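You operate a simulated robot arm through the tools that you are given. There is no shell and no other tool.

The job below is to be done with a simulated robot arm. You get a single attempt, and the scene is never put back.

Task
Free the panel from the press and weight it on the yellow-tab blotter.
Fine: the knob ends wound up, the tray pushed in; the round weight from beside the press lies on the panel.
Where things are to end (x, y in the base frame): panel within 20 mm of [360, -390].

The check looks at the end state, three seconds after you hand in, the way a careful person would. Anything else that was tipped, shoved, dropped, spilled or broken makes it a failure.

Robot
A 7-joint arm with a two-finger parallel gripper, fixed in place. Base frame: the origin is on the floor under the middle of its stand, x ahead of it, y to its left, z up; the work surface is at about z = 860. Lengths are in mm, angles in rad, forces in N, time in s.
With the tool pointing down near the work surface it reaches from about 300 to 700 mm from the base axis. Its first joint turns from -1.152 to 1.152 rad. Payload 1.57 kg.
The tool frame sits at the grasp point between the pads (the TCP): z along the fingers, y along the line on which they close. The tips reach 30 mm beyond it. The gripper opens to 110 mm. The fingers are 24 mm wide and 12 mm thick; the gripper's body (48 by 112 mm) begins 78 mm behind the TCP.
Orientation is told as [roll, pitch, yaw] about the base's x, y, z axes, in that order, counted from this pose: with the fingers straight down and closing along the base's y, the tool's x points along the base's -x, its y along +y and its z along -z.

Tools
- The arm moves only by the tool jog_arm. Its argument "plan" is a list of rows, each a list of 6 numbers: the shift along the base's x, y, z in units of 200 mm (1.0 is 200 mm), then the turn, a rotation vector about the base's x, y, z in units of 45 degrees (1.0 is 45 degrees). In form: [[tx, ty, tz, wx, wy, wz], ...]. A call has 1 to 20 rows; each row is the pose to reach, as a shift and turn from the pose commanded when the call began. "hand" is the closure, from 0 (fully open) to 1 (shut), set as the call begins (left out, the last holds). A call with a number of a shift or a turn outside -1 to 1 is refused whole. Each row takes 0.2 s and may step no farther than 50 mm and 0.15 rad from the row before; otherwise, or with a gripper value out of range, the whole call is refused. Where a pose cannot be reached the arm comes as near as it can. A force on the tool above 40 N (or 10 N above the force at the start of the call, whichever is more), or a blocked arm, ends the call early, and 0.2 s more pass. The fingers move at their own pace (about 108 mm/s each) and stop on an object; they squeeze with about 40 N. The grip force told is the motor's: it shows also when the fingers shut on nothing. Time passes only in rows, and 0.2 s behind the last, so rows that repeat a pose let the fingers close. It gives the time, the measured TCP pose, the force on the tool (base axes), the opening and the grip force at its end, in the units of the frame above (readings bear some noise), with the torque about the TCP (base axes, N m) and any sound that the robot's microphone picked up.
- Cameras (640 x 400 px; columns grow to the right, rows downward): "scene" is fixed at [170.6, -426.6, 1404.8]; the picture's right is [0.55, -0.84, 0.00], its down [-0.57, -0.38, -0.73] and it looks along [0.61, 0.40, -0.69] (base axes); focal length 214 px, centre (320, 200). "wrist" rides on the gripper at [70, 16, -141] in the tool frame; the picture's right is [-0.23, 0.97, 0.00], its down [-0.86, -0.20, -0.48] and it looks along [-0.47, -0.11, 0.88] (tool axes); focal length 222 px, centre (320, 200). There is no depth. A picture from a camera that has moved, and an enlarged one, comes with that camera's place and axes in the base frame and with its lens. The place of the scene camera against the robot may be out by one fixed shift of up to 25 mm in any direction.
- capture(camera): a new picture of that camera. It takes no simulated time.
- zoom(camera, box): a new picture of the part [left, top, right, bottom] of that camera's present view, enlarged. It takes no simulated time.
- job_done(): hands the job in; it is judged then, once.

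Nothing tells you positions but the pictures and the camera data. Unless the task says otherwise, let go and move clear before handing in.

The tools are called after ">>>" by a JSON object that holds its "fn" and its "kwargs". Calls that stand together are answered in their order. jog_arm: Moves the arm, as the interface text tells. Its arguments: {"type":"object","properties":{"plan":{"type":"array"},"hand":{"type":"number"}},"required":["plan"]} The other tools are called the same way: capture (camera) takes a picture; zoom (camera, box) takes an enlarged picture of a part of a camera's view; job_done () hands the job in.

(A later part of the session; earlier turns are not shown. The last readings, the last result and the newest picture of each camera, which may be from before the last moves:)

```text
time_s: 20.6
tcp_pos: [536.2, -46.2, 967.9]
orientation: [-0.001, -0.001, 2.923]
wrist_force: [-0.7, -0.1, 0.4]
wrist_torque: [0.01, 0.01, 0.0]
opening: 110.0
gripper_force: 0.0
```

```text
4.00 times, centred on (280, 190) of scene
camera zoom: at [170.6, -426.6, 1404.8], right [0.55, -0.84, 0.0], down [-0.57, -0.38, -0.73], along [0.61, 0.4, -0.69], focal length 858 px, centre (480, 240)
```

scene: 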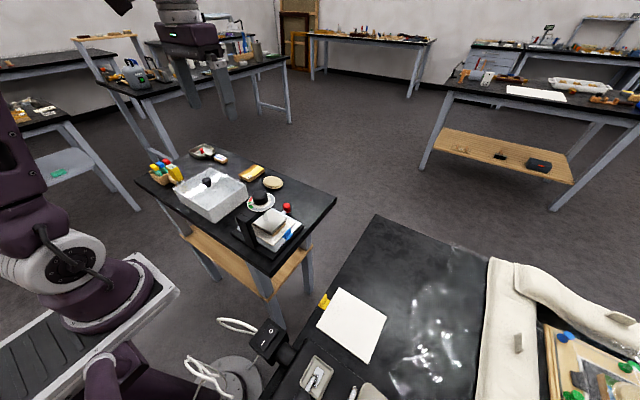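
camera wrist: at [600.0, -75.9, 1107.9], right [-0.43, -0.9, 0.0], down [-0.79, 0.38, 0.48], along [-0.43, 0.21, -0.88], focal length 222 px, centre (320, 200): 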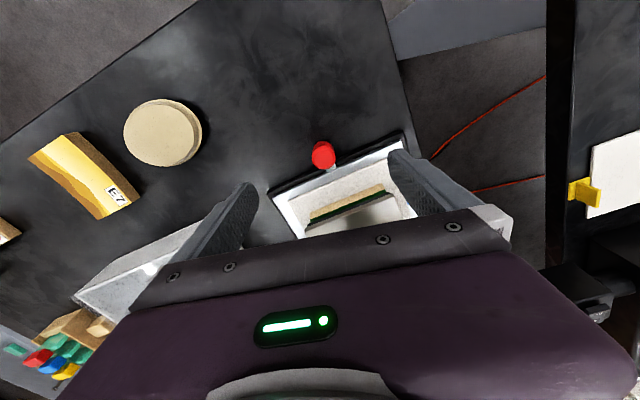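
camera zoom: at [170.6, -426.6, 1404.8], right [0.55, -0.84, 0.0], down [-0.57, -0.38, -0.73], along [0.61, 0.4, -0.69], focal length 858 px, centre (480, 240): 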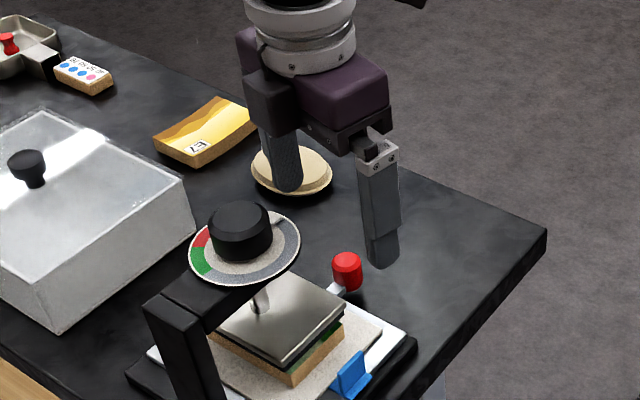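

>>> {"fn": "zoom", "kwargs": {"camera": "wrist", "box": [270, 110, 410, 210]}}

```text
4.00 times, centred on (340, 160) of wrist
camera zoom: at [600.0, -75.9, 1107.9], right [-0.43, -0.9, 0.0], down [-0.79, 0.38, 0.48], along [-0.43, 0.21, -0.88], focal length 888 px, centre (240, 360)
```

zoom: 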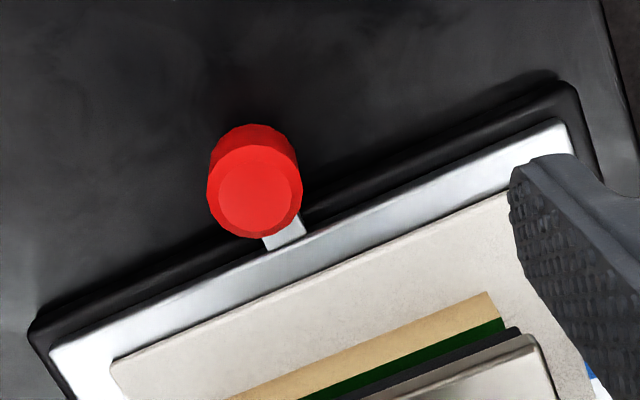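

The red pull is at (536, -49). I'll lower the open fingers around it, staying above the table.

>>> {"fn": "jog_arm", "kwargs": {"plan": [[0, -0.015, -0.1, 0, 0, 0], [0, -0.015, -0.2, 0, 0, 0], [0, -0.015, -0.28, 0, 0, 0], [0, -0.015, -0.33, 0, 0, 0], [0, -0.015, -0.33, 0, 0, 0]], "hand": 0.3}}

>>> {"fn": "capture", "kwargs": {"camera": "wrist"}}

>>> {"fn": "zoom", "kwargs": {"camera": "scene", "box": [240, 160, 340, 240]}}

```text
time_s: 21.8
tcp_pos: [537.7, -51.1, 902.0]
orientation: [0.005, 0.001, 2.923]
wrist_force: [-5.7, 1.8, 8.9]
wrist_torque: [-0.29, 0.31, -0.22]
opening: 76.7
gripper_force: 0.0
stopped in row 5: the force on the tool passed its limit at 44 N (the readings are from after the stop); the commanded pose is now the measured one
```

```text
taken
camera wrist: at [600.7, -80.4, 1042.6], right [-0.43, -0.9, 0.0], down [-0.79, 0.38, 0.48], along [-0.43, 0.21, -0.88], focal length 222 px, centre (320, 200)
```

wrist: 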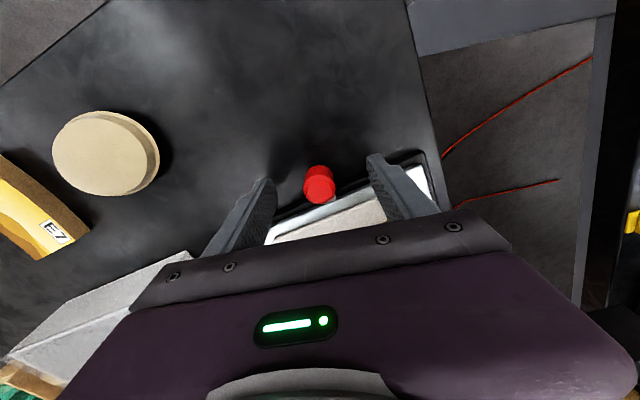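

```text
5.00 times, centred on (290, 200) of scene
camera zoom: at [170.3, -426.5, 1404.9], right [0.55, -0.84, 0.0], down [-0.57, -0.38, -0.73], along [0.61, 0.4, -0.69], focal length 1072 px, centre (470, 200)
```

zoom: 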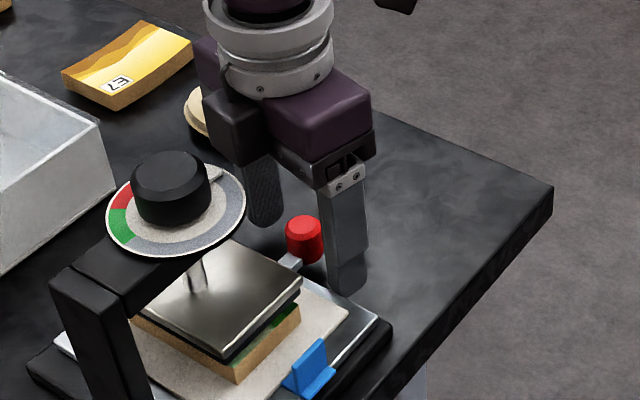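

A fingertip touched the press's base plate at about z=872 because the hand is yawed 13° off. I'll raise it 10 mm, straighten the yaw to 180° and check before closing.

>>> {"fn": "jog_arm", "kwargs": {"plan": [[0.0, 0.005, 0.05, 0, 0, 0], [0.01, 0.008, 0.06, 0, 0, 0.1], [0.01, 0.008, 0.06, 0, 0, 0.2], [0.01, 0.008, 0.06, 0, 0, 0.28], [0.01, 0.008, 0.06, 0, 0, 0.28]], "hand": 0.4}}

>>> {"fn": "capture", "kwargs": {"camera": "wrist"}}

>>> {"fn": "zoom", "kwargs": {"camera": "scene", "box": [230, 170, 320, 250]}}

```text
time_s: 22.9
tcp_pos: [539.0, -48.2, 912.8]
orientation: [0.002, 0.001, -3.139]
wrist_force: [-0.2, -0.1, 0.7]
wrist_torque: [0.0, -0.02, 0.01]
opening: 66.1
gripper_force: 0.0
```

```text
taken
camera wrist: at [608.3, -63.5, 1054.0], right [-0.23, -0.97, 0.0], down [-0.86, 0.2, 0.48], along [-0.46, 0.11, -0.88], focal length 222 px, centre (320, 200)
```

wrist: 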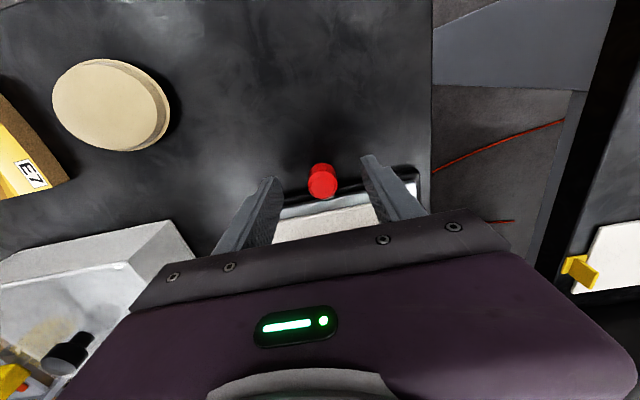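

```text
5.00 times, centred on (275, 210) of scene
camera zoom: at [170.6, -426.6, 1404.8], right [0.55, -0.84, 0.0], down [-0.57, -0.38, -0.73], along [0.61, 0.4, -0.69], focal length 1072 px, centre (545, 150)
```

zoom: 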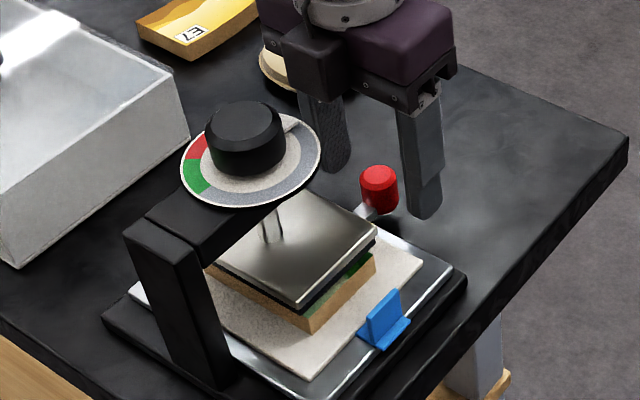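

>>> {"fn": "jog_arm", "kwargs": {"plan": [[0, -0.002, -0.03, 0, 0, 0], [0, -0.002, -0.045, 0, 0, 0], [0, -0.002, -0.045, 0, 0, 0]], "hand": 0.4}}

>>> {"fn": "zoom", "kwargs": {"camera": "wrist", "box": [240, 130, 420, 250]}}

```text
time_s: 23.8
tcp_pos: [538.7, -48.8, 904.9]
orientation: [0.003, 0.002, -3.141]
wrist_force: [-0.2, 0.1, 0.5]
wrist_torque: [-0.02, 0.0, 0.04]
opening: 65.7
gripper_force: 0.1
```

```text
3.33 times, centred on (330, 190) of wrist
camera zoom: at [608.4, -64.4, 1045.4], right [-0.23, -0.97, 0.0], down [-0.86, 0.2, 0.48], along [-0.46, 0.11, -0.88], focal length 740 px, centre (287, 233)
```

zoom: 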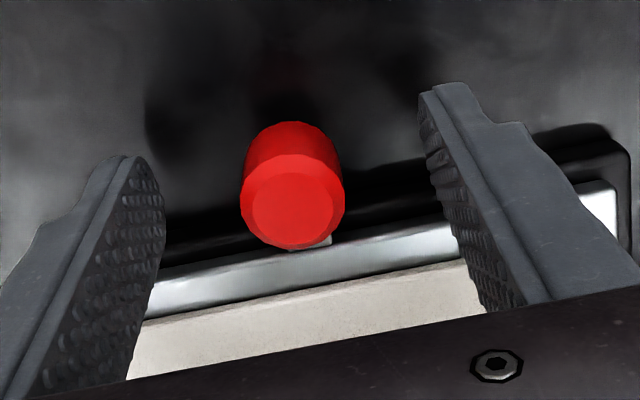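

The pull is centred between the fingers. Closing on it.

>>> {"fn": "jog_arm", "kwargs": {"plan": [[0, 0, 0, 0, 0, 0], [0, 0, 0, 0, 0, 0], [0, 0, 0, 0, 0, 0]], "hand": 1}}

```text
time_s: 24.6
tcp_pos: [539.6, -50.2, 906.1]
orientation: [0.004, 0.003, 3.142]
wrist_force: [0.8, -6.6, -2.3]
wrist_torque: [-0.03, -0.15, 0.0]
opening: 23.3
gripper_force: 35.8
```

I have the pull at 23 mm. I'll draw the tray out gently along +x, a short test first.

>>> {"fn": "jog_arm", "kwargs": {"plan": [[0.02, -0.002, 0, 0, 0, 0], [0.05, -0.002, 0, 0, 0, 0], [0.08, -0.002, 0, 0, 0, 0], [0.08, -0.002, 0, 0, 0, 0]]}}

>>> {"fn": "zoom", "kwargs": {"camera": "scene", "box": [230, 170, 320, 250]}}

```text
time_s: 25.6
tcp_pos: [555.0, -51.0, 905.4]
orientation: [0.002, 0.0, 3.143]
wrist_force: [-0.5, -8.8, -5.5]
wrist_torque: [-0.09, 0.81, -0.03]
opening: 23.6
gripper_force: 35.7
```

```text
5.00 times, centred on (275, 210) of scene
camera zoom: at [170.7, -426.8, 1404.7], right [0.55, -0.84, 0.0], down [-0.57, -0.37, -0.73], along [0.61, 0.4, -0.69], focal length 1072 px, centre (545, 150)
```

zoom: 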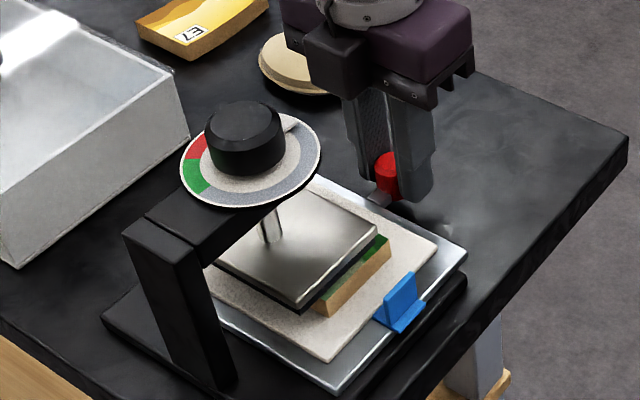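

The tray, blotter and panel slide out together while the base stays put. I'll pull about 110 mm further.

>>> {"fn": "jog_arm", "kwargs": {"plan": [[0.05, -0.003, 0, 0, 0, 0], [0.11, -0.003, 0, 0, 0, 0], [0.18, -0.003, 0, 0, 0, 0], [0.25, -0.003, 0, 0, 0, 0], [0.32, -0.003, 0, 0, 0, 0], [0.39, -0.003, 0, 0, 0, 0], [0.46, -0.003, 0, 0, 0, 0], [0.51, -0.003, 0, 0, 0, 0], [0.55, -0.003, 0, 0, 0, 0], [0.55, -0.003, 0, 0, 0, 0]]}}

>>> {"fn": "zoom", "kwargs": {"camera": "scene", "box": [230, 150, 350, 250]}}

>>> {"fn": "capture", "kwargs": {"camera": "wrist"}}

```text
time_s: 27.8
tcp_pos: [666.3, -49.6, 905.3]
orientation: [0.001, 0.004, -3.142]
wrist_force: [-0.2, 0.6, 0.5]
wrist_torque: [-0.02, 0.05, -0.01]
opening: 0.0
gripper_force: 21.7
```

```text
4.00 times, centred on (290, 200) of scene
camera zoom: at [170.6, -426.6, 1404.8], right [0.55, -0.84, 0.0], down [-0.57, -0.38, -0.73], along [0.61, 0.4, -0.69], focal length 858 px, centre (440, 200)
```

zoom: 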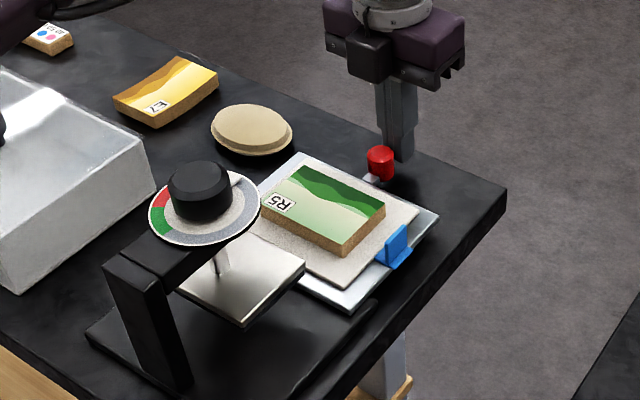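

```text
taken
camera wrist: at [735.9, -65.9, 1045.8], right [-0.23, -0.97, 0.0], down [-0.86, 0.2, 0.47], along [-0.46, 0.11, -0.88], focal length 222 px, centre (320, 200)
```

wrist: 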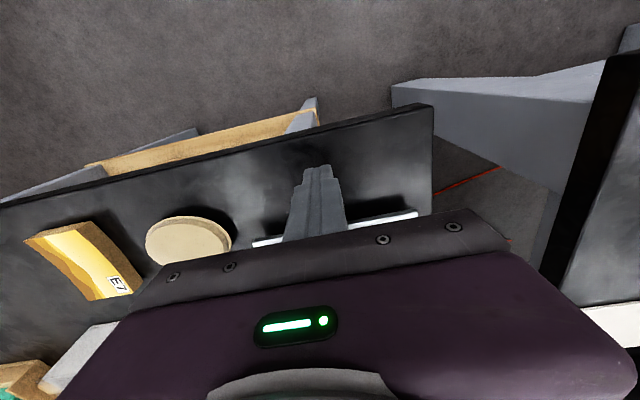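

The tray reached its stop and the pull slipped cleanly from the fingers. The tray is out about 110 mm and panel "R5" is fully exposed near (560, -48); nothing else moved. I'll rise, go over the panel and turn the hand so it closes along x, the short side.

>>> {"fn": "jog_arm", "kwargs": {"plan": [[0, 0, 0.2, 0, 0, 0], [0, 0, 0.4, 0, 0, 0], [0, 0, 0.6, 0, 0, -0.0], [-0.1, 0, 0.7, 0, 0, -0.17], [-0.2, 0, 0.75, 0, 0, -0.34], [-0.3, 0, 0.75, 0, 0, -0.5], [-0.4, 0, 0.75, 0, 0, -0.67], [-0.5, 0.005, 0.75, 0, 0, -0.84], [-0.53, 0.01, 0.75, 0, 0, -1.0], [-0.53, 0.01, 0.75, 0, 0, -1.0]], "hand": 0}}

>>> {"fn": "jog_arm", "kwargs": {"plan": [[0, 0, 0, 0, 0, -0.17], [0, 0, 0, 0, 0, -0.34], [0, 0, 0, 0, 0, -0.5], [0, 0, 0, 0, 0, -0.67], [0, 0, 0, 0, 0, -0.84], [0, 0, 0, 0, 0, -1.0], [0, 0, 0, 0, 0, -1.0]], "hand": 0}}

>>> {"fn": "capture", "kwargs": {"camera": "wrist"}}

>>> {"fn": "zoom", "kwargs": {"camera": "wrist", "box": [220, 60, 420, 220]}}

```text
time_s: 29.9
tcp_pos: [560.8, -49.9, 1054.0]
orientation: [0.002, 0.003, 2.355]
wrist_force: [0.5, 1.3, 0.6]
wrist_torque: [0.02, 0.02, -0.04]
opening: 110.1
gripper_force: 0.0
```

```text
time_s: 31.6
tcp_pos: [559.6, -48.4, 1053.7]
orientation: [0.002, 0.001, 1.57]
wrist_force: [0.1, 0.2, 0.5]
wrist_torque: [0.01, -0.02, 0.03]
opening: 109.9
gripper_force: 0.1
```

```text
taken
camera wrist: at [543.0, -117.4, 1194.8], right [-0.97, 0.23, 0.0], down [0.2, 0.86, 0.48], along [0.11, 0.46, -0.88], focal length 222 px, centre (320, 200)
```

wrist: 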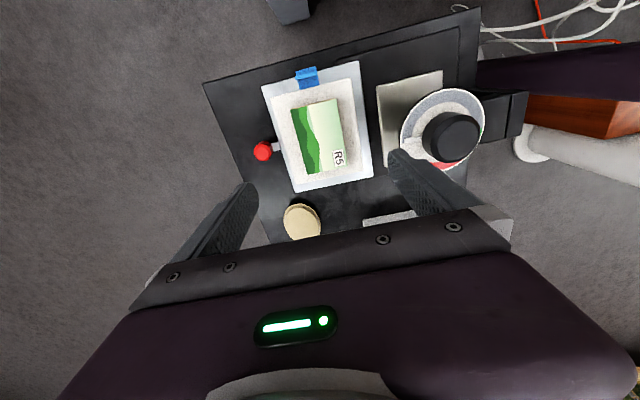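

```text
2.50 times, centred on (320, 140) of wrist
camera zoom: at [543.0, -117.4, 1194.8], right [-0.97, 0.23, 0.0], down [0.2, 0.86, 0.48], along [0.11, 0.46, -0.88], focal length 555 px, centre (320, 350)
```

zoom: 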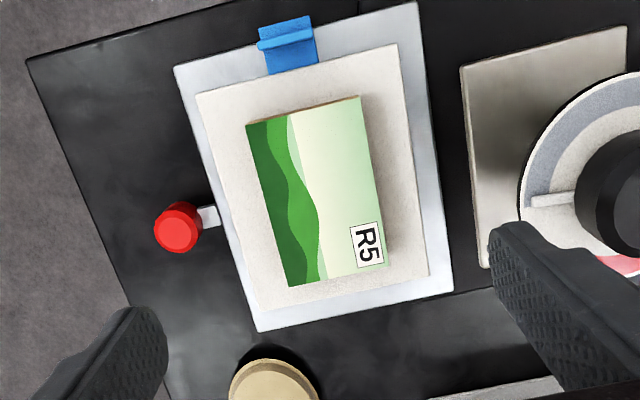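

Panel R5 measures about 58 × 90 mm, centred at (558.5, -49) with its top near z≈897. I'll narrow the hand a little, come down over it and check alignment before the last few millimetres.

>>> {"fn": "jog_arm", "kwargs": {"plan": [[-0.004, -0.005, -0.15, 0, 0, 0], [-0.004, -0.005, -0.3, 0, 0, 0], [-0.004, -0.005, -0.45, 0, 0, 0], [-0.004, -0.005, -0.55, 0, 0, 0], [-0.004, -0.005, -0.55, 0, 0, 0]], "hand": 0.22}}

>>> {"fn": "capture", "kwargs": {"camera": "wrist"}}

>>> {"fn": "zoom", "kwargs": {"camera": "scene", "box": [230, 150, 350, 250]}}

```text
time_s: 32.8
tcp_pos: [559.5, -50.3, 943.7]
orientation: [0.002, 0.001, 1.57]
wrist_force: [0.3, 0.0, -0.5]
wrist_torque: [0.0, 0.03, 0.03]
opening: 85.9
gripper_force: 0.0
```

```text
taken
camera wrist: at [543.5, -118.9, 1084.7], right [-0.97, 0.23, 0.0], down [0.2, 0.86, 0.48], along [0.11, 0.46, -0.88], focal length 222 px, centre (320, 200)
```

wrist: 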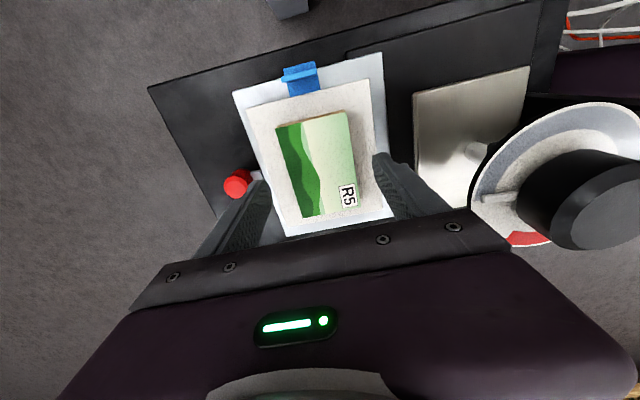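

```text
4.00 times, centred on (290, 200) of scene
camera zoom: at [170.6, -426.6, 1404.8], right [0.55, -0.84, 0.0], down [-0.57, -0.38, -0.73], along [0.61, 0.4, -0.69], focal length 858 px, centre (440, 200)
```

zoom: 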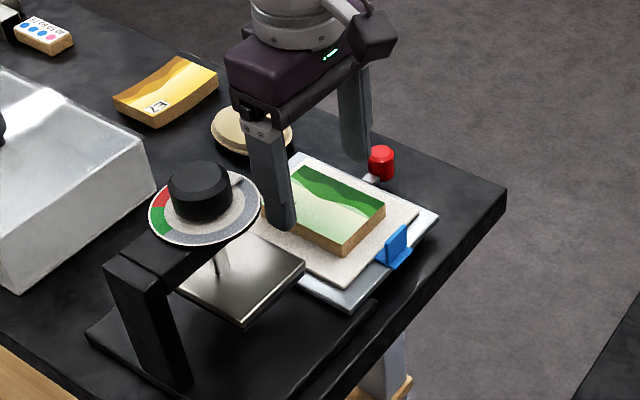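

>>> {"fn": "zoom", "kwargs": {"camera": "wrist", "box": [220, 90, 420, 240]}}

```text
2.67 times, centred on (320, 165) of wrist
camera zoom: at [543.5, -118.9, 1084.7], right [-0.97, 0.23, 0.0], down [0.2, 0.86, 0.48], along [0.11, 0.46, -0.88], focal length 592 px, centre (320, 293)
```

zoom: 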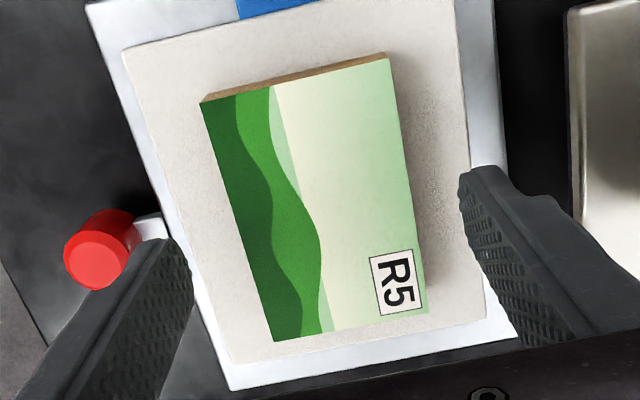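

The panel centre checks out at (558.5, -48), in line with the hand. Coming down the last 30 mm and closing.

>>> {"fn": "jog_arm", "kwargs": {"plan": [[-0.003, 0.004, -0.05, 0, 0, 0], [-0.003, 0.004, -0.1, 0, 0, 0], [-0.003, 0.004, -0.147, 0, 0, 0], [-0.003, 0.004, -0.147, 0, 0, 0]], "hand": 0.22}}

>>> {"fn": "zoom", "kwargs": {"camera": "scene", "box": [270, 170, 330, 220]}}

>>> {"fn": "zoom", "kwargs": {"camera": "wrist", "box": [220, 90, 420, 240]}}

```text
time_s: 33.8
tcp_pos: [557.8, -49.7, 916.1]
orientation: [0.001, 0.001, 1.571]
wrist_force: [-0.5, 1.5, 5.4]
wrist_torque: [0.03, -0.11, 0.01]
opening: 85.4
gripper_force: 0.0
```

```text
8.00 times, centred on (300, 195) of scene
camera zoom: at [170.5, -426.6, 1404.8], right [0.55, -0.84, 0.0], down [-0.57, -0.38, -0.73], along [0.61, 0.4, -0.69], focal length 1716 px, centre (480, 240)
```

zoom: 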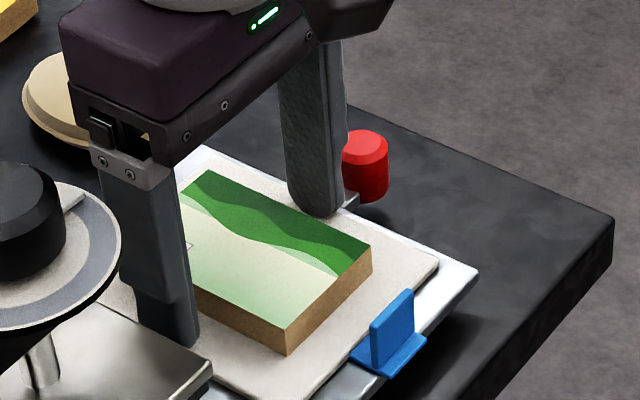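

```text
2.67 times, centred on (320, 165) of wrist
camera zoom: at [541.9, -118.9, 1056.1], right [-0.97, 0.23, 0.0], down [0.2, 0.86, 0.48], along [0.11, 0.46, -0.88], focal length 592 px, centre (320, 293)
```

zoom: 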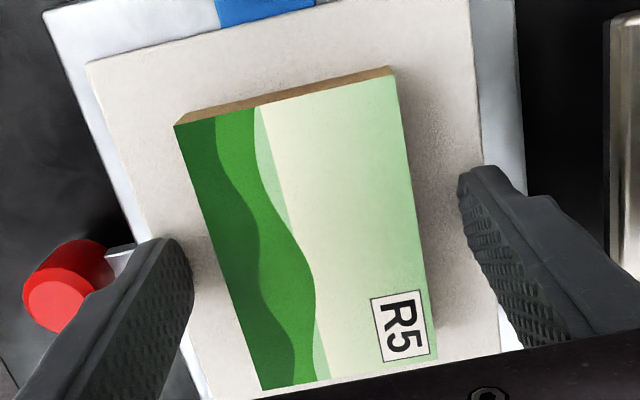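

There is light contact of about 5 N, so the tips are just touching the blotter. I'll lift 2 mm and close on the panel.

>>> {"fn": "jog_arm", "kwargs": {"plan": [[0.0, 0, 0.018, 0, 0, 0], [0.0, 0, 0.018, 0, 0, 0]], "hand": 0.22}}

>>> {"fn": "jog_arm", "kwargs": {"plan": [[0, 0, 0, 0, 0, 0], [0, 0, 0, 0, 0, 0], [0, 0, 0, 0, 0, 0]], "hand": 1}}

>>> {"fn": "zoom", "kwargs": {"camera": "wrist", "box": [220, 90, 420, 240]}}

>>> {"fn": "zoom", "kwargs": {"camera": "scene", "box": [270, 170, 330, 220]}}

```text
time_s: 34.4
tcp_pos: [558.3, -49.8, 918.2]
orientation: [0.001, 0.002, 1.572]
wrist_force: [-0.3, 0.0, -0.3]
wrist_torque: [-0.02, -0.01, 0.02]
opening: 85.6
gripper_force: 0.1
```

```text
time_s: 35.1
tcp_pos: [559.2, -49.5, 919.2]
orientation: [0.002, 0.002, 1.572]
wrist_force: [0.9, 0.2, -0.1]
wrist_torque: [0.0, -0.02, -0.05]
opening: 56.9
gripper_force: 40.3
```

```text
2.67 times, centred on (320, 165) of wrist
camera zoom: at [542.1, -118.8, 1059.5], right [-0.97, 0.23, 0.0], down [0.2, 0.86, 0.48], along [0.11, 0.46, -0.88], focal length 592 px, centre (320, 293)
```

zoom: 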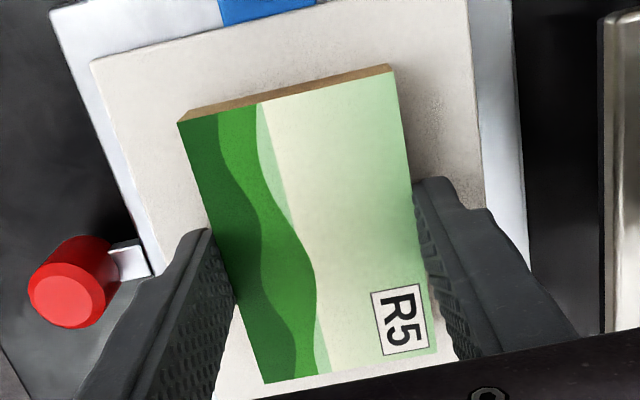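

```text
8.00 times, centred on (300, 195) of scene
camera zoom: at [170.6, -426.6, 1404.8], right [0.55, -0.84, 0.0], down [-0.57, -0.38, -0.73], along [0.61, 0.4, -0.69], focal length 1716 px, centre (480, 240)
```

zoom: 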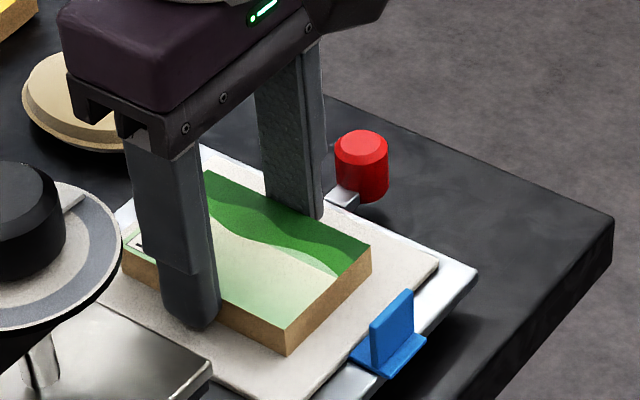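

The panel is held at 57 mm wide. I'll lift it straight up slowly, checking the blotter stays behind.

>>> {"fn": "jog_arm", "kwargs": {"plan": [[0, 0, 0.03, 0, 0, 0], [0, 0, 0.08, 0, 0, 0], [0, 0, 0.15, 0, 0, 0], [0, 0, 0.15, 0, 0, 0]]}}

>>> {"fn": "zoom", "kwargs": {"camera": "scene", "box": [260, 160, 340, 220]}}

```text
time_s: 36.1
tcp_pos: [559.9, -48.1, 949.1]
orientation: [0.0, 0.002, 1.57]
wrist_force: [0.5, 0.4, -0.3]
wrist_torque: [0.0, -0.01, -0.04]
opening: 56.9
gripper_force: 40.0
```

```text
6.67 times, centred on (300, 190) of scene
camera zoom: at [170.6, -426.6, 1404.8], right [0.55, -0.84, 0.0], down [-0.57, -0.38, -0.73], along [0.61, 0.4, -0.69], focal length 1430 px, centre (453, 267)
```

zoom: 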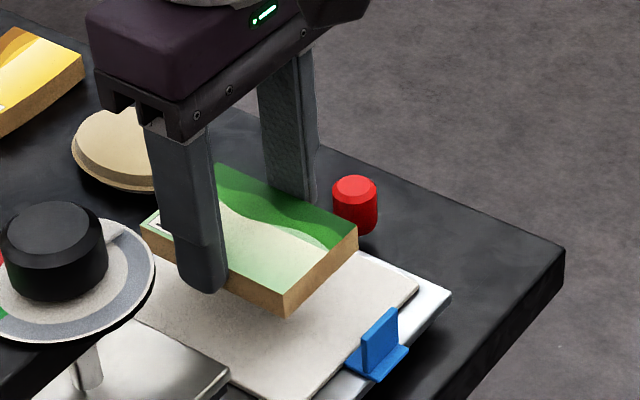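

The panel came up clean and the blotter stayed on the tray. I'll raise it above press height and carry it towards the right-hand table.

>>> {"fn": "jog_arm", "kwargs": {"plan": [[0, 0, 0.12, 0, 0, 0], [0, 0, 0.27, 0, 0, 0], [0, 0, 0.42, 0, 0, 0], [0, 0, 0.57, 0, 0, 0], [0, -0.05, 0.65, 0, 0, 0], [-0.03, -0.2, 0.65, 0, 0, 0], [-0.1, -0.35, 0.65, 0, 0, 0], [-0.17, -0.5, 0.65, 0, 0, 0], [-0.26, -0.65, 0.65, 0, 0, 0], [-0.35, -0.8, 0.65, 0, 0, 0], [-0.42, -0.9, 0.65, 0, 0, 0], [-0.42, -0.9, 0.65, 0, 0, 0]]}}

>>> {"fn": "capture", "kwargs": {"camera": "scene"}}

>>> {"fn": "capture", "kwargs": {"camera": "wrist"}}

```text
time_s: 38.8
tcp_pos: [474.6, -227.5, 1079.1]
orientation: [0.002, 0.002, 1.57]
wrist_force: [0.5, -0.3, 0.1]
wrist_torque: [0.0, -0.05, 0.01]
opening: 57.2
gripper_force: 40.2
```

```text
taken
```

scene: 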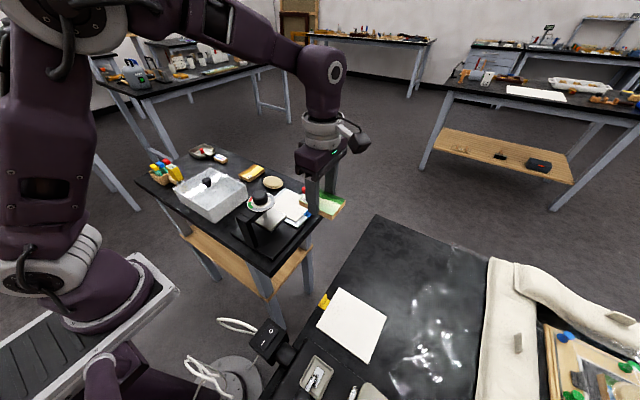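

```text
taken
camera wrist: at [458.2, -296.4, 1220.8], right [-0.97, 0.23, 0.0], down [0.2, 0.86, 0.48], along [0.11, 0.46, -0.88], focal length 222 px, centre (320, 200)
```

wrist: 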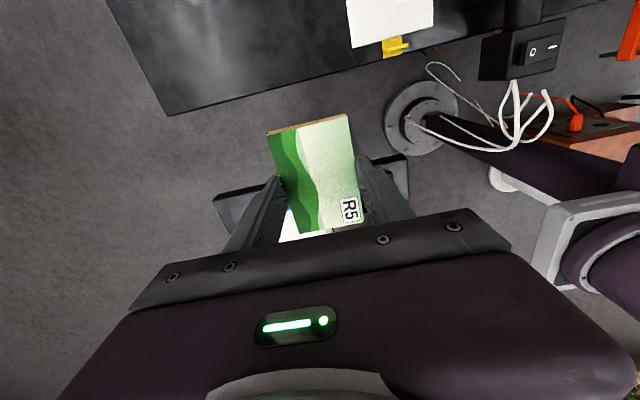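

>>> {"fn": "jog_arm", "kwargs": {"plan": [[-0.08, -0.12, 0, 0, 0, 0], [-0.16, -0.24, 0, 0, 0, 0], [-0.25, -0.36, 0, 0, 0, 0], [-0.34, -0.48, 0, 0, 0, 0], [-0.43, -0.6, 0, 0, 0, 0], [-0.51, -0.72, 0, 0, 0, 0], [-0.57, -0.81, 0, 0, 0, 0], [-0.57, -0.81, 0, 0, 0, 0]]}}

>>> {"fn": "capture", "kwargs": {"camera": "scene"}}

>>> {"fn": "capture", "kwargs": {"camera": "wrist"}}

```text
time_s: 40.5
tcp_pos: [362.3, -390.9, 1079.6]
orientation: [0.003, 0.002, 1.571]
wrist_force: [-0.5, -0.7, -0.2]
wrist_torque: [0.02, 0.02, 0.04]
opening: 57.0
gripper_force: 39.7
```

```text
taken
```

scene: 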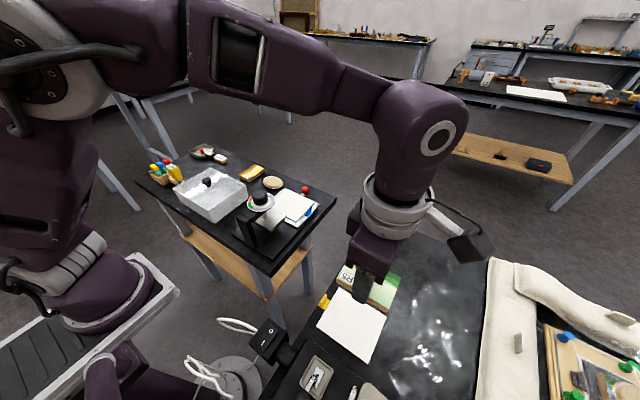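

```text
taken
camera wrist: at [345.5, -459.0, 1220.4], right [-0.97, 0.23, 0.0], down [0.2, 0.86, 0.48], along [0.11, 0.46, -0.88], focal length 222 px, centre (320, 200)
```

wrist: 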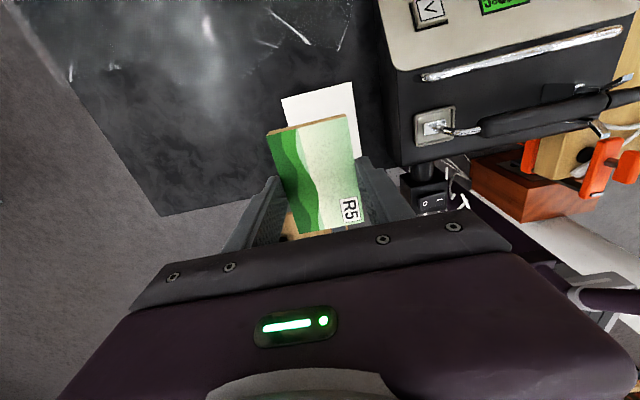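

>>> {"fn": "zoom", "kwargs": {"camera": "wrist", "box": [220, 0, 640, 260]}}

>>> {"fn": "zoom", "kwargs": {"camera": "scene", "box": [200, 250, 440, 400]}}

```text
1.52 times, centred on (430, 130) of wrist
camera zoom: at [345.5, -459.0, 1220.4], right [-0.97, 0.23, 0.0], down [0.2, 0.86, 0.48], along [0.11, 0.46, -0.88], focal length 338 px, centre (152, 307)
```

zoom: 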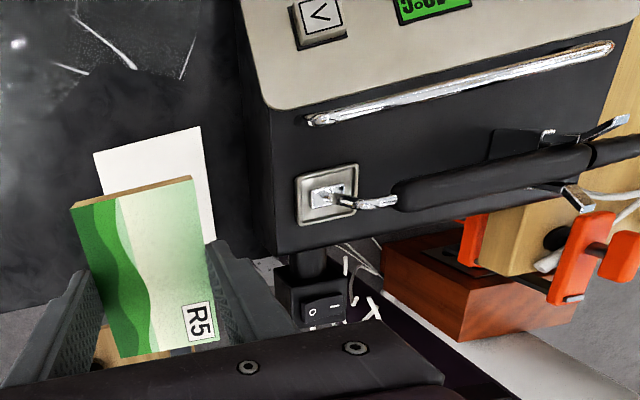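

```text
2.67 times, centred on (320, 325) of scene
camera zoom: at [170.6, -426.6, 1404.8], right [0.55, -0.84, 0.0], down [-0.57, -0.38, -0.73], along [0.61, 0.4, -0.69], focal length 572 px, centre (320, -133)
```

zoom: 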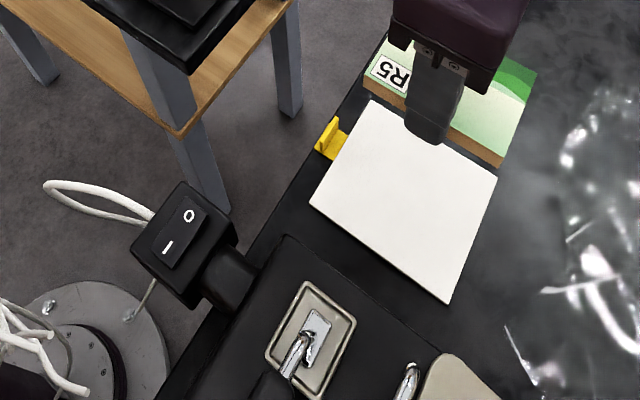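

The white blotter is directly below. The tool case beside it is at x<276 with its top near z≈937, so the hand clears it. I'll lower the panel in stages.

>>> {"fn": "jog_arm", "kwargs": {"plan": [[-0.008, 0, -0.15, 0, 0, 0], [-0.008, 0, -0.3, 0, 0, 0], [-0.008, 0, -0.45, 0, 0, 0], [-0.008, 0, -0.6, 0, 0, 0], [-0.008, 0, -0.72, 0, 0, 0], [-0.008, 0, -0.8, 0, 0, 0], [-0.008, 0, -0.8, 0, 0, 0]]}}

>>> {"fn": "zoom", "kwargs": {"camera": "scene", "box": [260, 230, 460, 380]}}

>>> {"fn": "capture", "kwargs": {"camera": "wrist"}}

```text
time_s: 42.1
tcp_pos: [357.5, -390.4, 916.9]
orientation: [0.001, 0.001, 1.571]
wrist_force: [0.2, 0.0, -0.3]
wrist_torque: [-0.04, 0.01, 0.04]
opening: 57.0
gripper_force: 39.5
```

```text
2.67 times, centred on (360, 305) of scene
camera zoom: at [170.6, -426.6, 1404.8], right [0.55, -0.84, 0.0], down [-0.57, -0.38, -0.73], along [0.61, 0.4, -0.69], focal length 572 px, centre (213, -80)
```

zoom: 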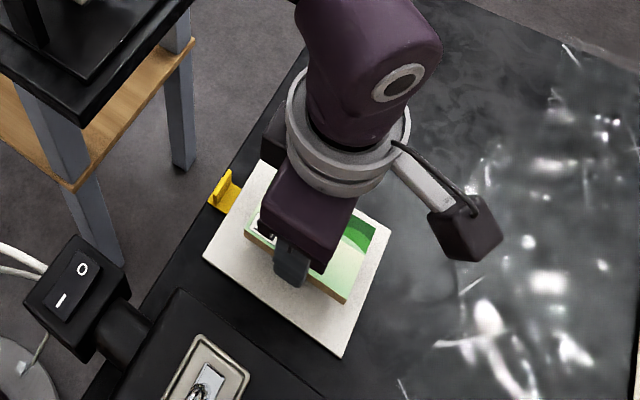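

```text
taken
camera wrist: at [341.5, -458.9, 1058.4], right [-0.97, 0.23, 0.0], down [0.2, 0.86, 0.48], along [0.11, 0.46, -0.88], focal length 222 px, centre (320, 200)
```

wrist: 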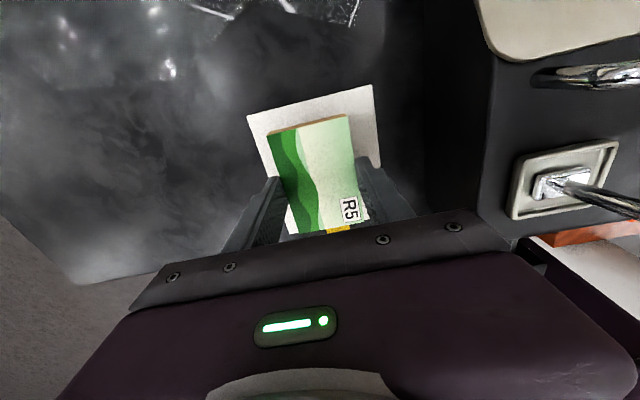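

>>> {"fn": "jog_arm", "kwargs": {"plan": [[0.012, 0, -0.03, 0, 0, 0], [0.012, 0, -0.06, 0, 0, 0], [0.012, 0, -0.075, 0, 0, 0], [0.012, 0, -0.075, 0, 0, 0]]}}

>>> {"fn": "zoom", "kwargs": {"camera": "wrist", "box": [220, 60, 420, 240]}}

```text
time_s: 43.1
tcp_pos: [361.4, -391.0, 903.7]
orientation: [0.002, 0.002, 1.57]
wrist_force: [-0.9, -0.1, -1.0]
wrist_torque: [0.0, 0.04, 0.01]
opening: 56.9
gripper_force: 39.8
```

```text
2.22 times, centred on (320, 150) of wrist
camera zoom: at [344.2, -459.2, 1044.0], right [-0.97, 0.23, 0.0], down [0.2, 0.86, 0.48], along [0.11, 0.46, -0.88], focal length 494 px, centre (320, 311)
```

zoom: 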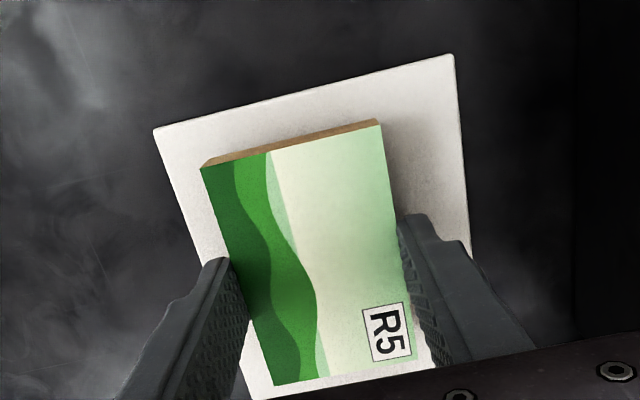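

>>> {"fn": "jog_arm", "kwargs": {"plan": [[0, 0, -0.007, 0, 0, 0], [0, 0, -0.014, 0, 0, 0], [0, 0, -0.014, 0, 0, 0]]}}

>>> {"fn": "jog_arm", "kwargs": {"plan": [[0, 0, -0.005, 0, 0, 0], [0, 0, -0.01, 0, 0, 0], [0, 0, -0.01, 0, 0, 0]]}}

```text
time_s: 44.0
tcp_pos: [360.7, -389.8, 901.9]
orientation: [0.002, 0.001, 1.572]
wrist_force: [0.0, -0.1, -0.6]
wrist_torque: [0.01, -0.03, -0.04]
opening: 56.8
gripper_force: 40.3
```

```text
time_s: 44.8
tcp_pos: [359.4, -391.7, 898.2]
orientation: [0.002, 0.001, 1.57]
wrist_force: [-0.5, 0.1, -0.7]
wrist_torque: [0.0, 0.0, 0.02]
opening: 57.2
gripper_force: 39.9
```

>>> {"fn": "jog_arm", "kwargs": {"plan": [[0, 0, -0.004, 0, 0, 0], [0, 0, -0.008, 0, 0, 0], [0, 0, -0.008, 0, 0, 0]]}}

>>> {"fn": "zoom", "kwargs": {"camera": "scene", "box": [310, 260, 400, 350]}}

```text
time_s: 45.5
tcp_pos: [359.2, -391.9, 897.8]
orientation: [0.002, 0.002, 1.571]
wrist_force: [-0.3, 0.8, 13.7]
wrist_torque: [0.32, 0.01, -0.02]
opening: 56.5
gripper_force: 40.4
```

```text
4.44 times, centred on (355, 305) of scene
camera zoom: at [170.4, -426.4, 1404.9], right [0.55, -0.84, 0.0], down [-0.57, -0.38, -0.73], along [0.61, 0.4, -0.69], focal length 953 px, centre (164, -267)
```

zoom: 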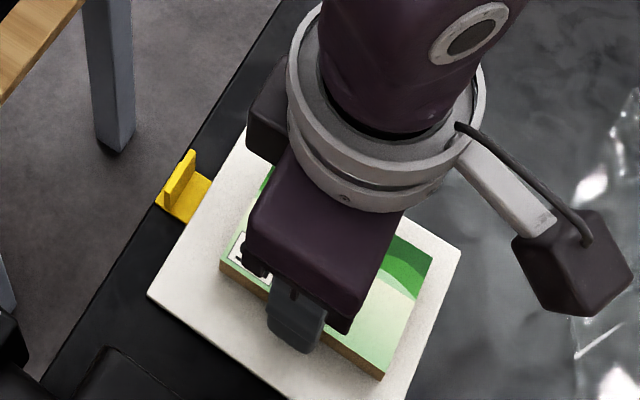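

The panel has touched down with a gentle 14 N contact. I'll open partway and lift straight off.

>>> {"fn": "jog_arm", "kwargs": {"plan": [[0, 0, 0.003, 0, 0, 0], [0, 0, 0.003, 0, 0, 0], [0, 0, 0.02, 0, 0, 0], [0, 0, 0.1, 0, 0, 0], [0, 0, 0.25, 0, 0, 0], [0, 0, 0.4, 0, 0, 0], [0, 0, 0.6, 0, 0, 0], [0, 0, 0.8, 0, 0, 0], [0, 0, 0.9, 0, 0, 0]], "hand": 0.28}}

>>> {"fn": "capture", "kwargs": {"camera": "wrist"}}

>>> {"fn": "zoom", "kwargs": {"camera": "wrist", "box": [220, 60, 420, 240]}}

```text
time_s: 47.5
tcp_pos: [362.1, -389.1, 1078.7]
orientation: [0.0, 0.001, 1.57]
wrist_force: [0.6, 0.1, -0.1]
wrist_torque: [-0.01, -0.04, 0.0]
opening: 78.8
gripper_force: 0.0
```

```text
taken
camera wrist: at [345.4, -457.8, 1219.8], right [-0.97, 0.23, 0.0], down [0.2, 0.86, 0.48], along [0.11, 0.46, -0.88], focal length 222 px, centre (320, 200)
```

wrist: 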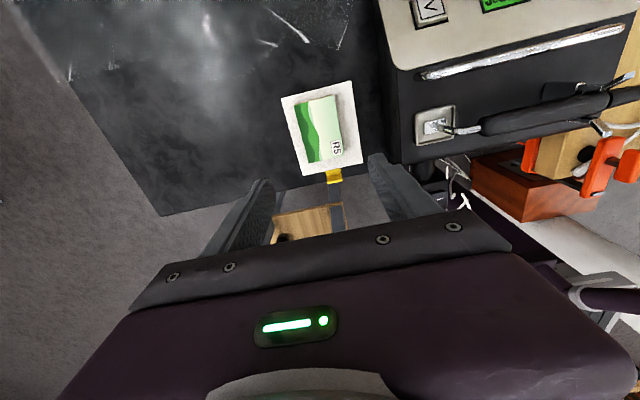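

```text
2.22 times, centred on (320, 150) of wrist
camera zoom: at [345.4, -457.8, 1219.8], right [-0.97, 0.23, 0.0], down [0.2, 0.86, 0.48], along [0.11, 0.46, -0.88], focal length 494 px, centre (320, 311)
```

zoom: 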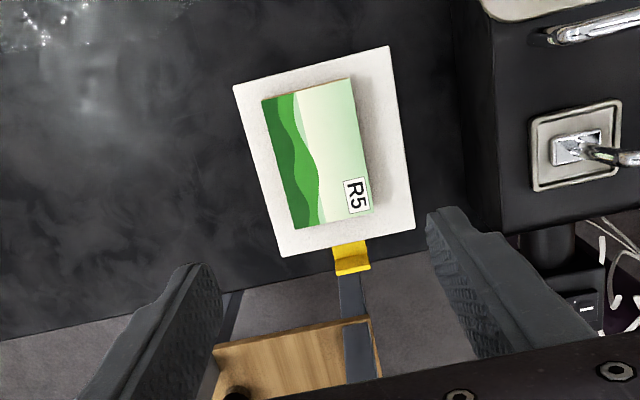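

The panel lies centred on the yellow-tab blotter at about (361, -391). Next I go back to the press to push the empty tray in, turning the hand back to 180° on the way.

>>> {"fn": "jog_arm", "kwargs": {"plan": [[0.08, 0.12, 0, 0, 0, 0.13], [0.16, 0.24, 0, 0, 0, 0.27], [0.25, 0.36, 0, 0, 0, 0.4], [0.34, 0.48, 0, 0, 0, 0.55], [0.43, 0.6, 0, 0, 0, 0.7], [0.51, 0.72, 0, 0, 0, 0.85], [0.57, 0.81, 0, 0, 0, 1.0], [0.57, 0.81, 0, 0, 0, 1.0]], "hand": 0.4}}

>>> {"fn": "jog_arm", "kwargs": {"plan": [[0.12, 0.12, 0, 0, 0, 0.13], [0.26, 0.26, 0, 0, 0, 0.27], [0.4, 0.4, 0, 0, 0, 0.4], [0.54, 0.54, 0, 0, 0, 0.55], [0.68, 0.68, 0, 0, 0, 0.7], [0.8, 0.8, 0, 0, 0, 0.85], [0.895, 0.89, 0, 0, 0, 1.0], [0.895, 0.89, 0, 0, 0, 1.0]], "hand": 0.4}}

>>> {"fn": "capture", "kwargs": {"camera": "wrist"}}

>>> {"fn": "capture", "kwargs": {"camera": "scene"}}

```text
time_s: 49.4
tcp_pos: [476.2, -229.5, 1078.8]
orientation: [0.002, 0.001, 2.359]
wrist_force: [0.2, 0.0, -0.1]
wrist_torque: [-0.02, 0.01, 0.01]
opening: 66.1
gripper_force: 0.0
```

```text
time_s: 51.1
tcp_pos: [653.0, -51.7, 1079.3]
orientation: [0.001, 0.002, -3.139]
wrist_force: [-0.8, -0.7, -0.8]
wrist_torque: [-0.03, 0.0, -0.03]
opening: 66.3
gripper_force: 0.0
```

```text
taken
camera wrist: at [721.8, -66.1, 1219.8], right [-0.23, -0.97, 0.0], down [-0.86, 0.2, 0.48], along [-0.47, 0.11, -0.88], focal length 222 px, centre (320, 200)
```

wrist: 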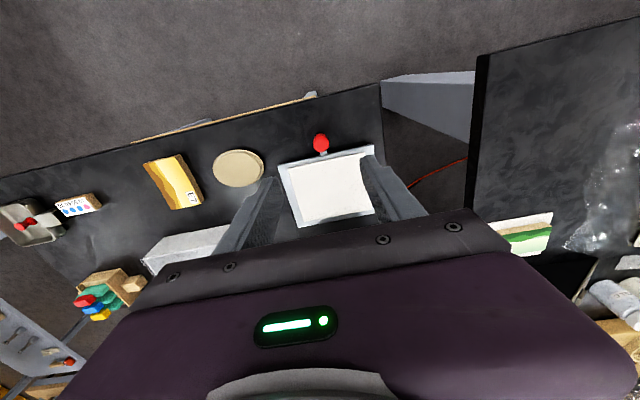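

```text
taken
```

scene: 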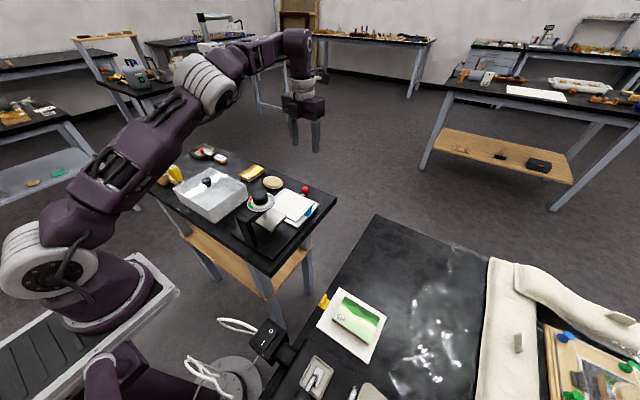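

>>> {"fn": "zoom", "kwargs": {"camera": "wrist", "box": [200, 100, 400, 230]}}

>>> {"fn": "zoom", "kwargs": {"camera": "scene", "box": [230, 150, 350, 250]}}

```text
3.08 times, centred on (300, 165) of wrist
camera zoom: at [721.8, -66.1, 1219.8], right [-0.23, -0.97, 0.0], down [-0.86, 0.2, 0.48], along [-0.47, 0.11, -0.88], focal length 684 px, centre (382, 308)
```

zoom: 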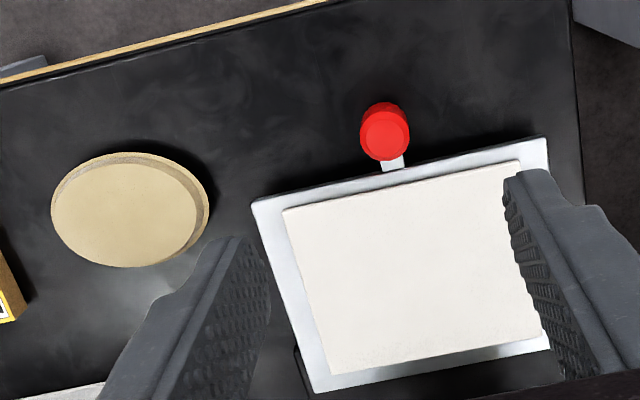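

```text
4.00 times, centred on (290, 200) of scene
camera zoom: at [170.6, -426.6, 1404.8], right [0.55, -0.84, 0.0], down [-0.57, -0.38, -0.73], along [0.61, 0.4, -0.69], focal length 858 px, centre (440, 200)
```

zoom: 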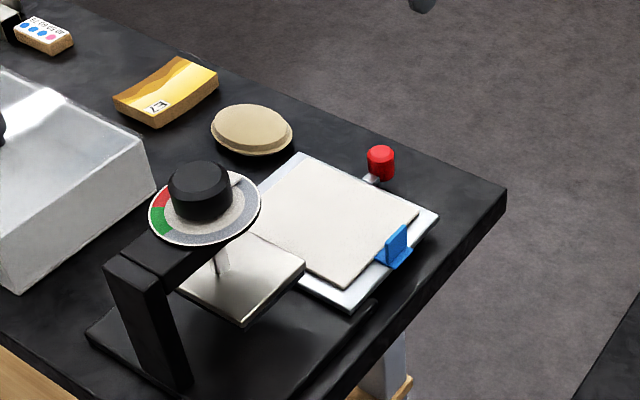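

The red pull is now at about (640, -48). I'll come down around it as before, grip, and slide the tray back.

>>> {"fn": "jog_arm", "kwargs": {"plan": [[-0.048, 0.012, -0.15, 0, 0, 0], [-0.048, 0.012, -0.35, 0, 0, 0], [-0.048, 0.012, -0.55, 0, 0, 0], [-0.048, 0.012, -0.7, 0, 0, 0], [-0.048, 0.012, -0.75, 0, 0, 0], [-0.048, 0.012, -0.75, 0, 0, 0]], "hand": 0.4}}

>>> {"fn": "zoom", "kwargs": {"camera": "wrist", "box": [240, 110, 420, 250]}}

```text
time_s: 52.5
tcp_pos: [643.6, -45.8, 927.8]
orientation: [0.002, 0.003, -3.142]
wrist_force: [0.6, -0.6, -0.1]
wrist_torque: [0.01, 0.01, -0.01]
opening: 65.9
gripper_force: 0.1
```

```text
2.86 times, centred on (330, 180) of wrist
camera zoom: at [712.3, -62.0, 1067.6], right [-0.23, -0.97, 0.0], down [-0.86, 0.2, 0.48], along [-0.46, 0.11, -0.88], focal length 635 px, centre (291, 257)
```

zoom: 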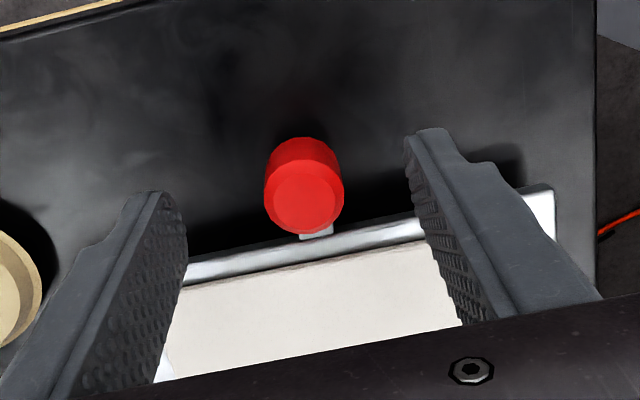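

>>> {"fn": "jog_arm", "kwargs": {"plan": [[-0.003, -0.012, -0.05, 0, 0, 0], [-0.003, -0.012, -0.1, 0, 0, 0], [-0.003, -0.012, -0.115, 0, 0, 0], [-0.003, -0.012, -0.115, 0, 0, 0]], "hand": 0.4}}

>>> {"fn": "jog_arm", "kwargs": {"plan": [[0, 0, 0, 0, 0, 0], [0, 0, 0, 0, 0, 0], [0, 0, 0, 0, 0, 0]], "hand": 1}}

```text
time_s: 53.5
tcp_pos: [642.3, -50.6, 903.1]
orientation: [0.003, 0.002, -3.141]
wrist_force: [-0.5, 0.5, -0.3]
wrist_torque: [-0.02, -0.02, -0.02]
opening: 66.0
gripper_force: 0.1
```

```text
time_s: 54.4
tcp_pos: [642.8, -50.1, 904.3]
orientation: [0.002, 0.002, -3.142]
wrist_force: [0.7, 6.9, -1.1]
wrist_torque: [0.17, 0.01, -0.04]
opening: 23.3
gripper_force: 35.5
```

Gripped again. I'll push the tray in along -x, slowing near the end.

>>> {"fn": "jog_arm", "kwargs": {"plan": [[-0.04, 0.002, 0, 0, 0, 0], [-0.1, 0.002, 0, 0, 0, 0], [-0.17, 0.002, 0, 0, 0, 0], [-0.24, 0.002, 0, 0, 0, 0], [-0.31, 0.002, 0, 0, 0, 0], [-0.38, 0.002, 0, 0, 0, 0], [-0.43, 0.002, 0, 0, 0, 0], [-0.47, 0.002, 0, 0, 0, 0], [-0.49, 0.002, 0, 0, 0, 0], [-0.49, 0.002, 0, 0, 0, 0]]}}

>>> {"fn": "zoom", "kwargs": {"camera": "scene", "box": [230, 150, 350, 250]}}

```text
time_s: 56.5
tcp_pos: [545.9, -49.9, 904.9]
orientation: [0.003, 0.003, -3.141]
wrist_force: [-0.5, 4.2, -24.5]
wrist_torque: [0.16, -0.06, -0.04]
opening: 23.4
gripper_force: 35.2
```

```text
4.00 times, centred on (290, 200) of scene
camera zoom: at [171.0, -426.5, 1404.8], right [0.55, -0.84, 0.0], down [-0.57, -0.38, -0.73], along [0.61, 0.4, -0.69], focal length 858 px, centre (440, 200)
```

zoom: 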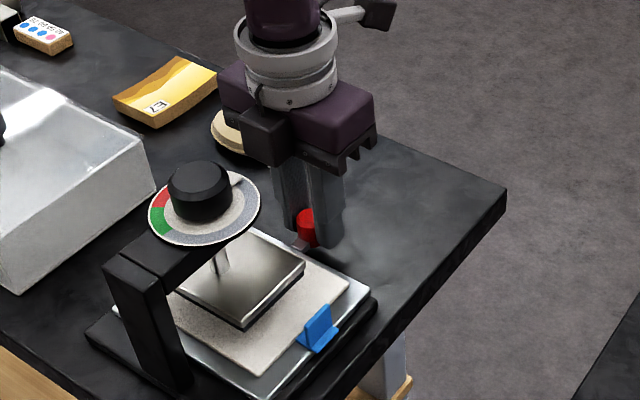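

>>> {"fn": "jog_arm", "kwargs": {"plan": [[0, 0, -0.003, 0, 0, 0], [-0.01, 0, -0.003, 0, 0, 0], [-0.02, 0, -0.003, 0, 0, 0], [-0.028, 0, -0.003, 0, 0, 0], [-0.028, 0, -0.003, 0, 0, 0]]}}

>>> {"fn": "zoom", "kwargs": {"camera": "scene", "box": [230, 170, 320, 250]}}

```text
time_s: 57.8
tcp_pos: [540.7, -49.7, 905.0]
orientation: [0.001, 0.007, -3.139]
wrist_force: [1.0, 12.7, 27.4]
wrist_torque: [0.3, -0.05, -0.04]
opening: 23.3
gripper_force: 36.2
```

```text
5.00 times, centred on (275, 210) of scene
camera zoom: at [170.2, -426.3, 1405.0], right [0.55, -0.84, 0.0], down [-0.57, -0.38, -0.73], along [0.61, 0.4, -0.69], focal length 1072 px, centre (545, 150)
```

zoom: 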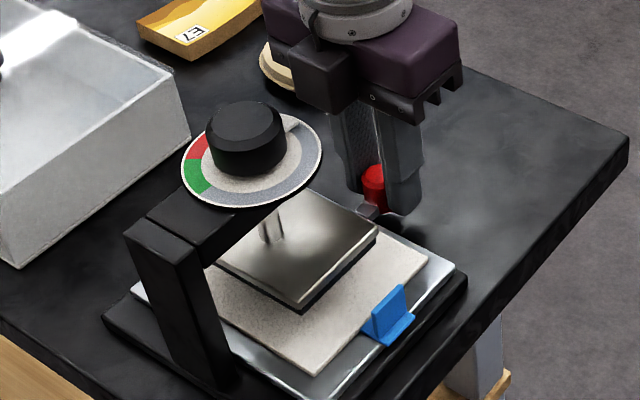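

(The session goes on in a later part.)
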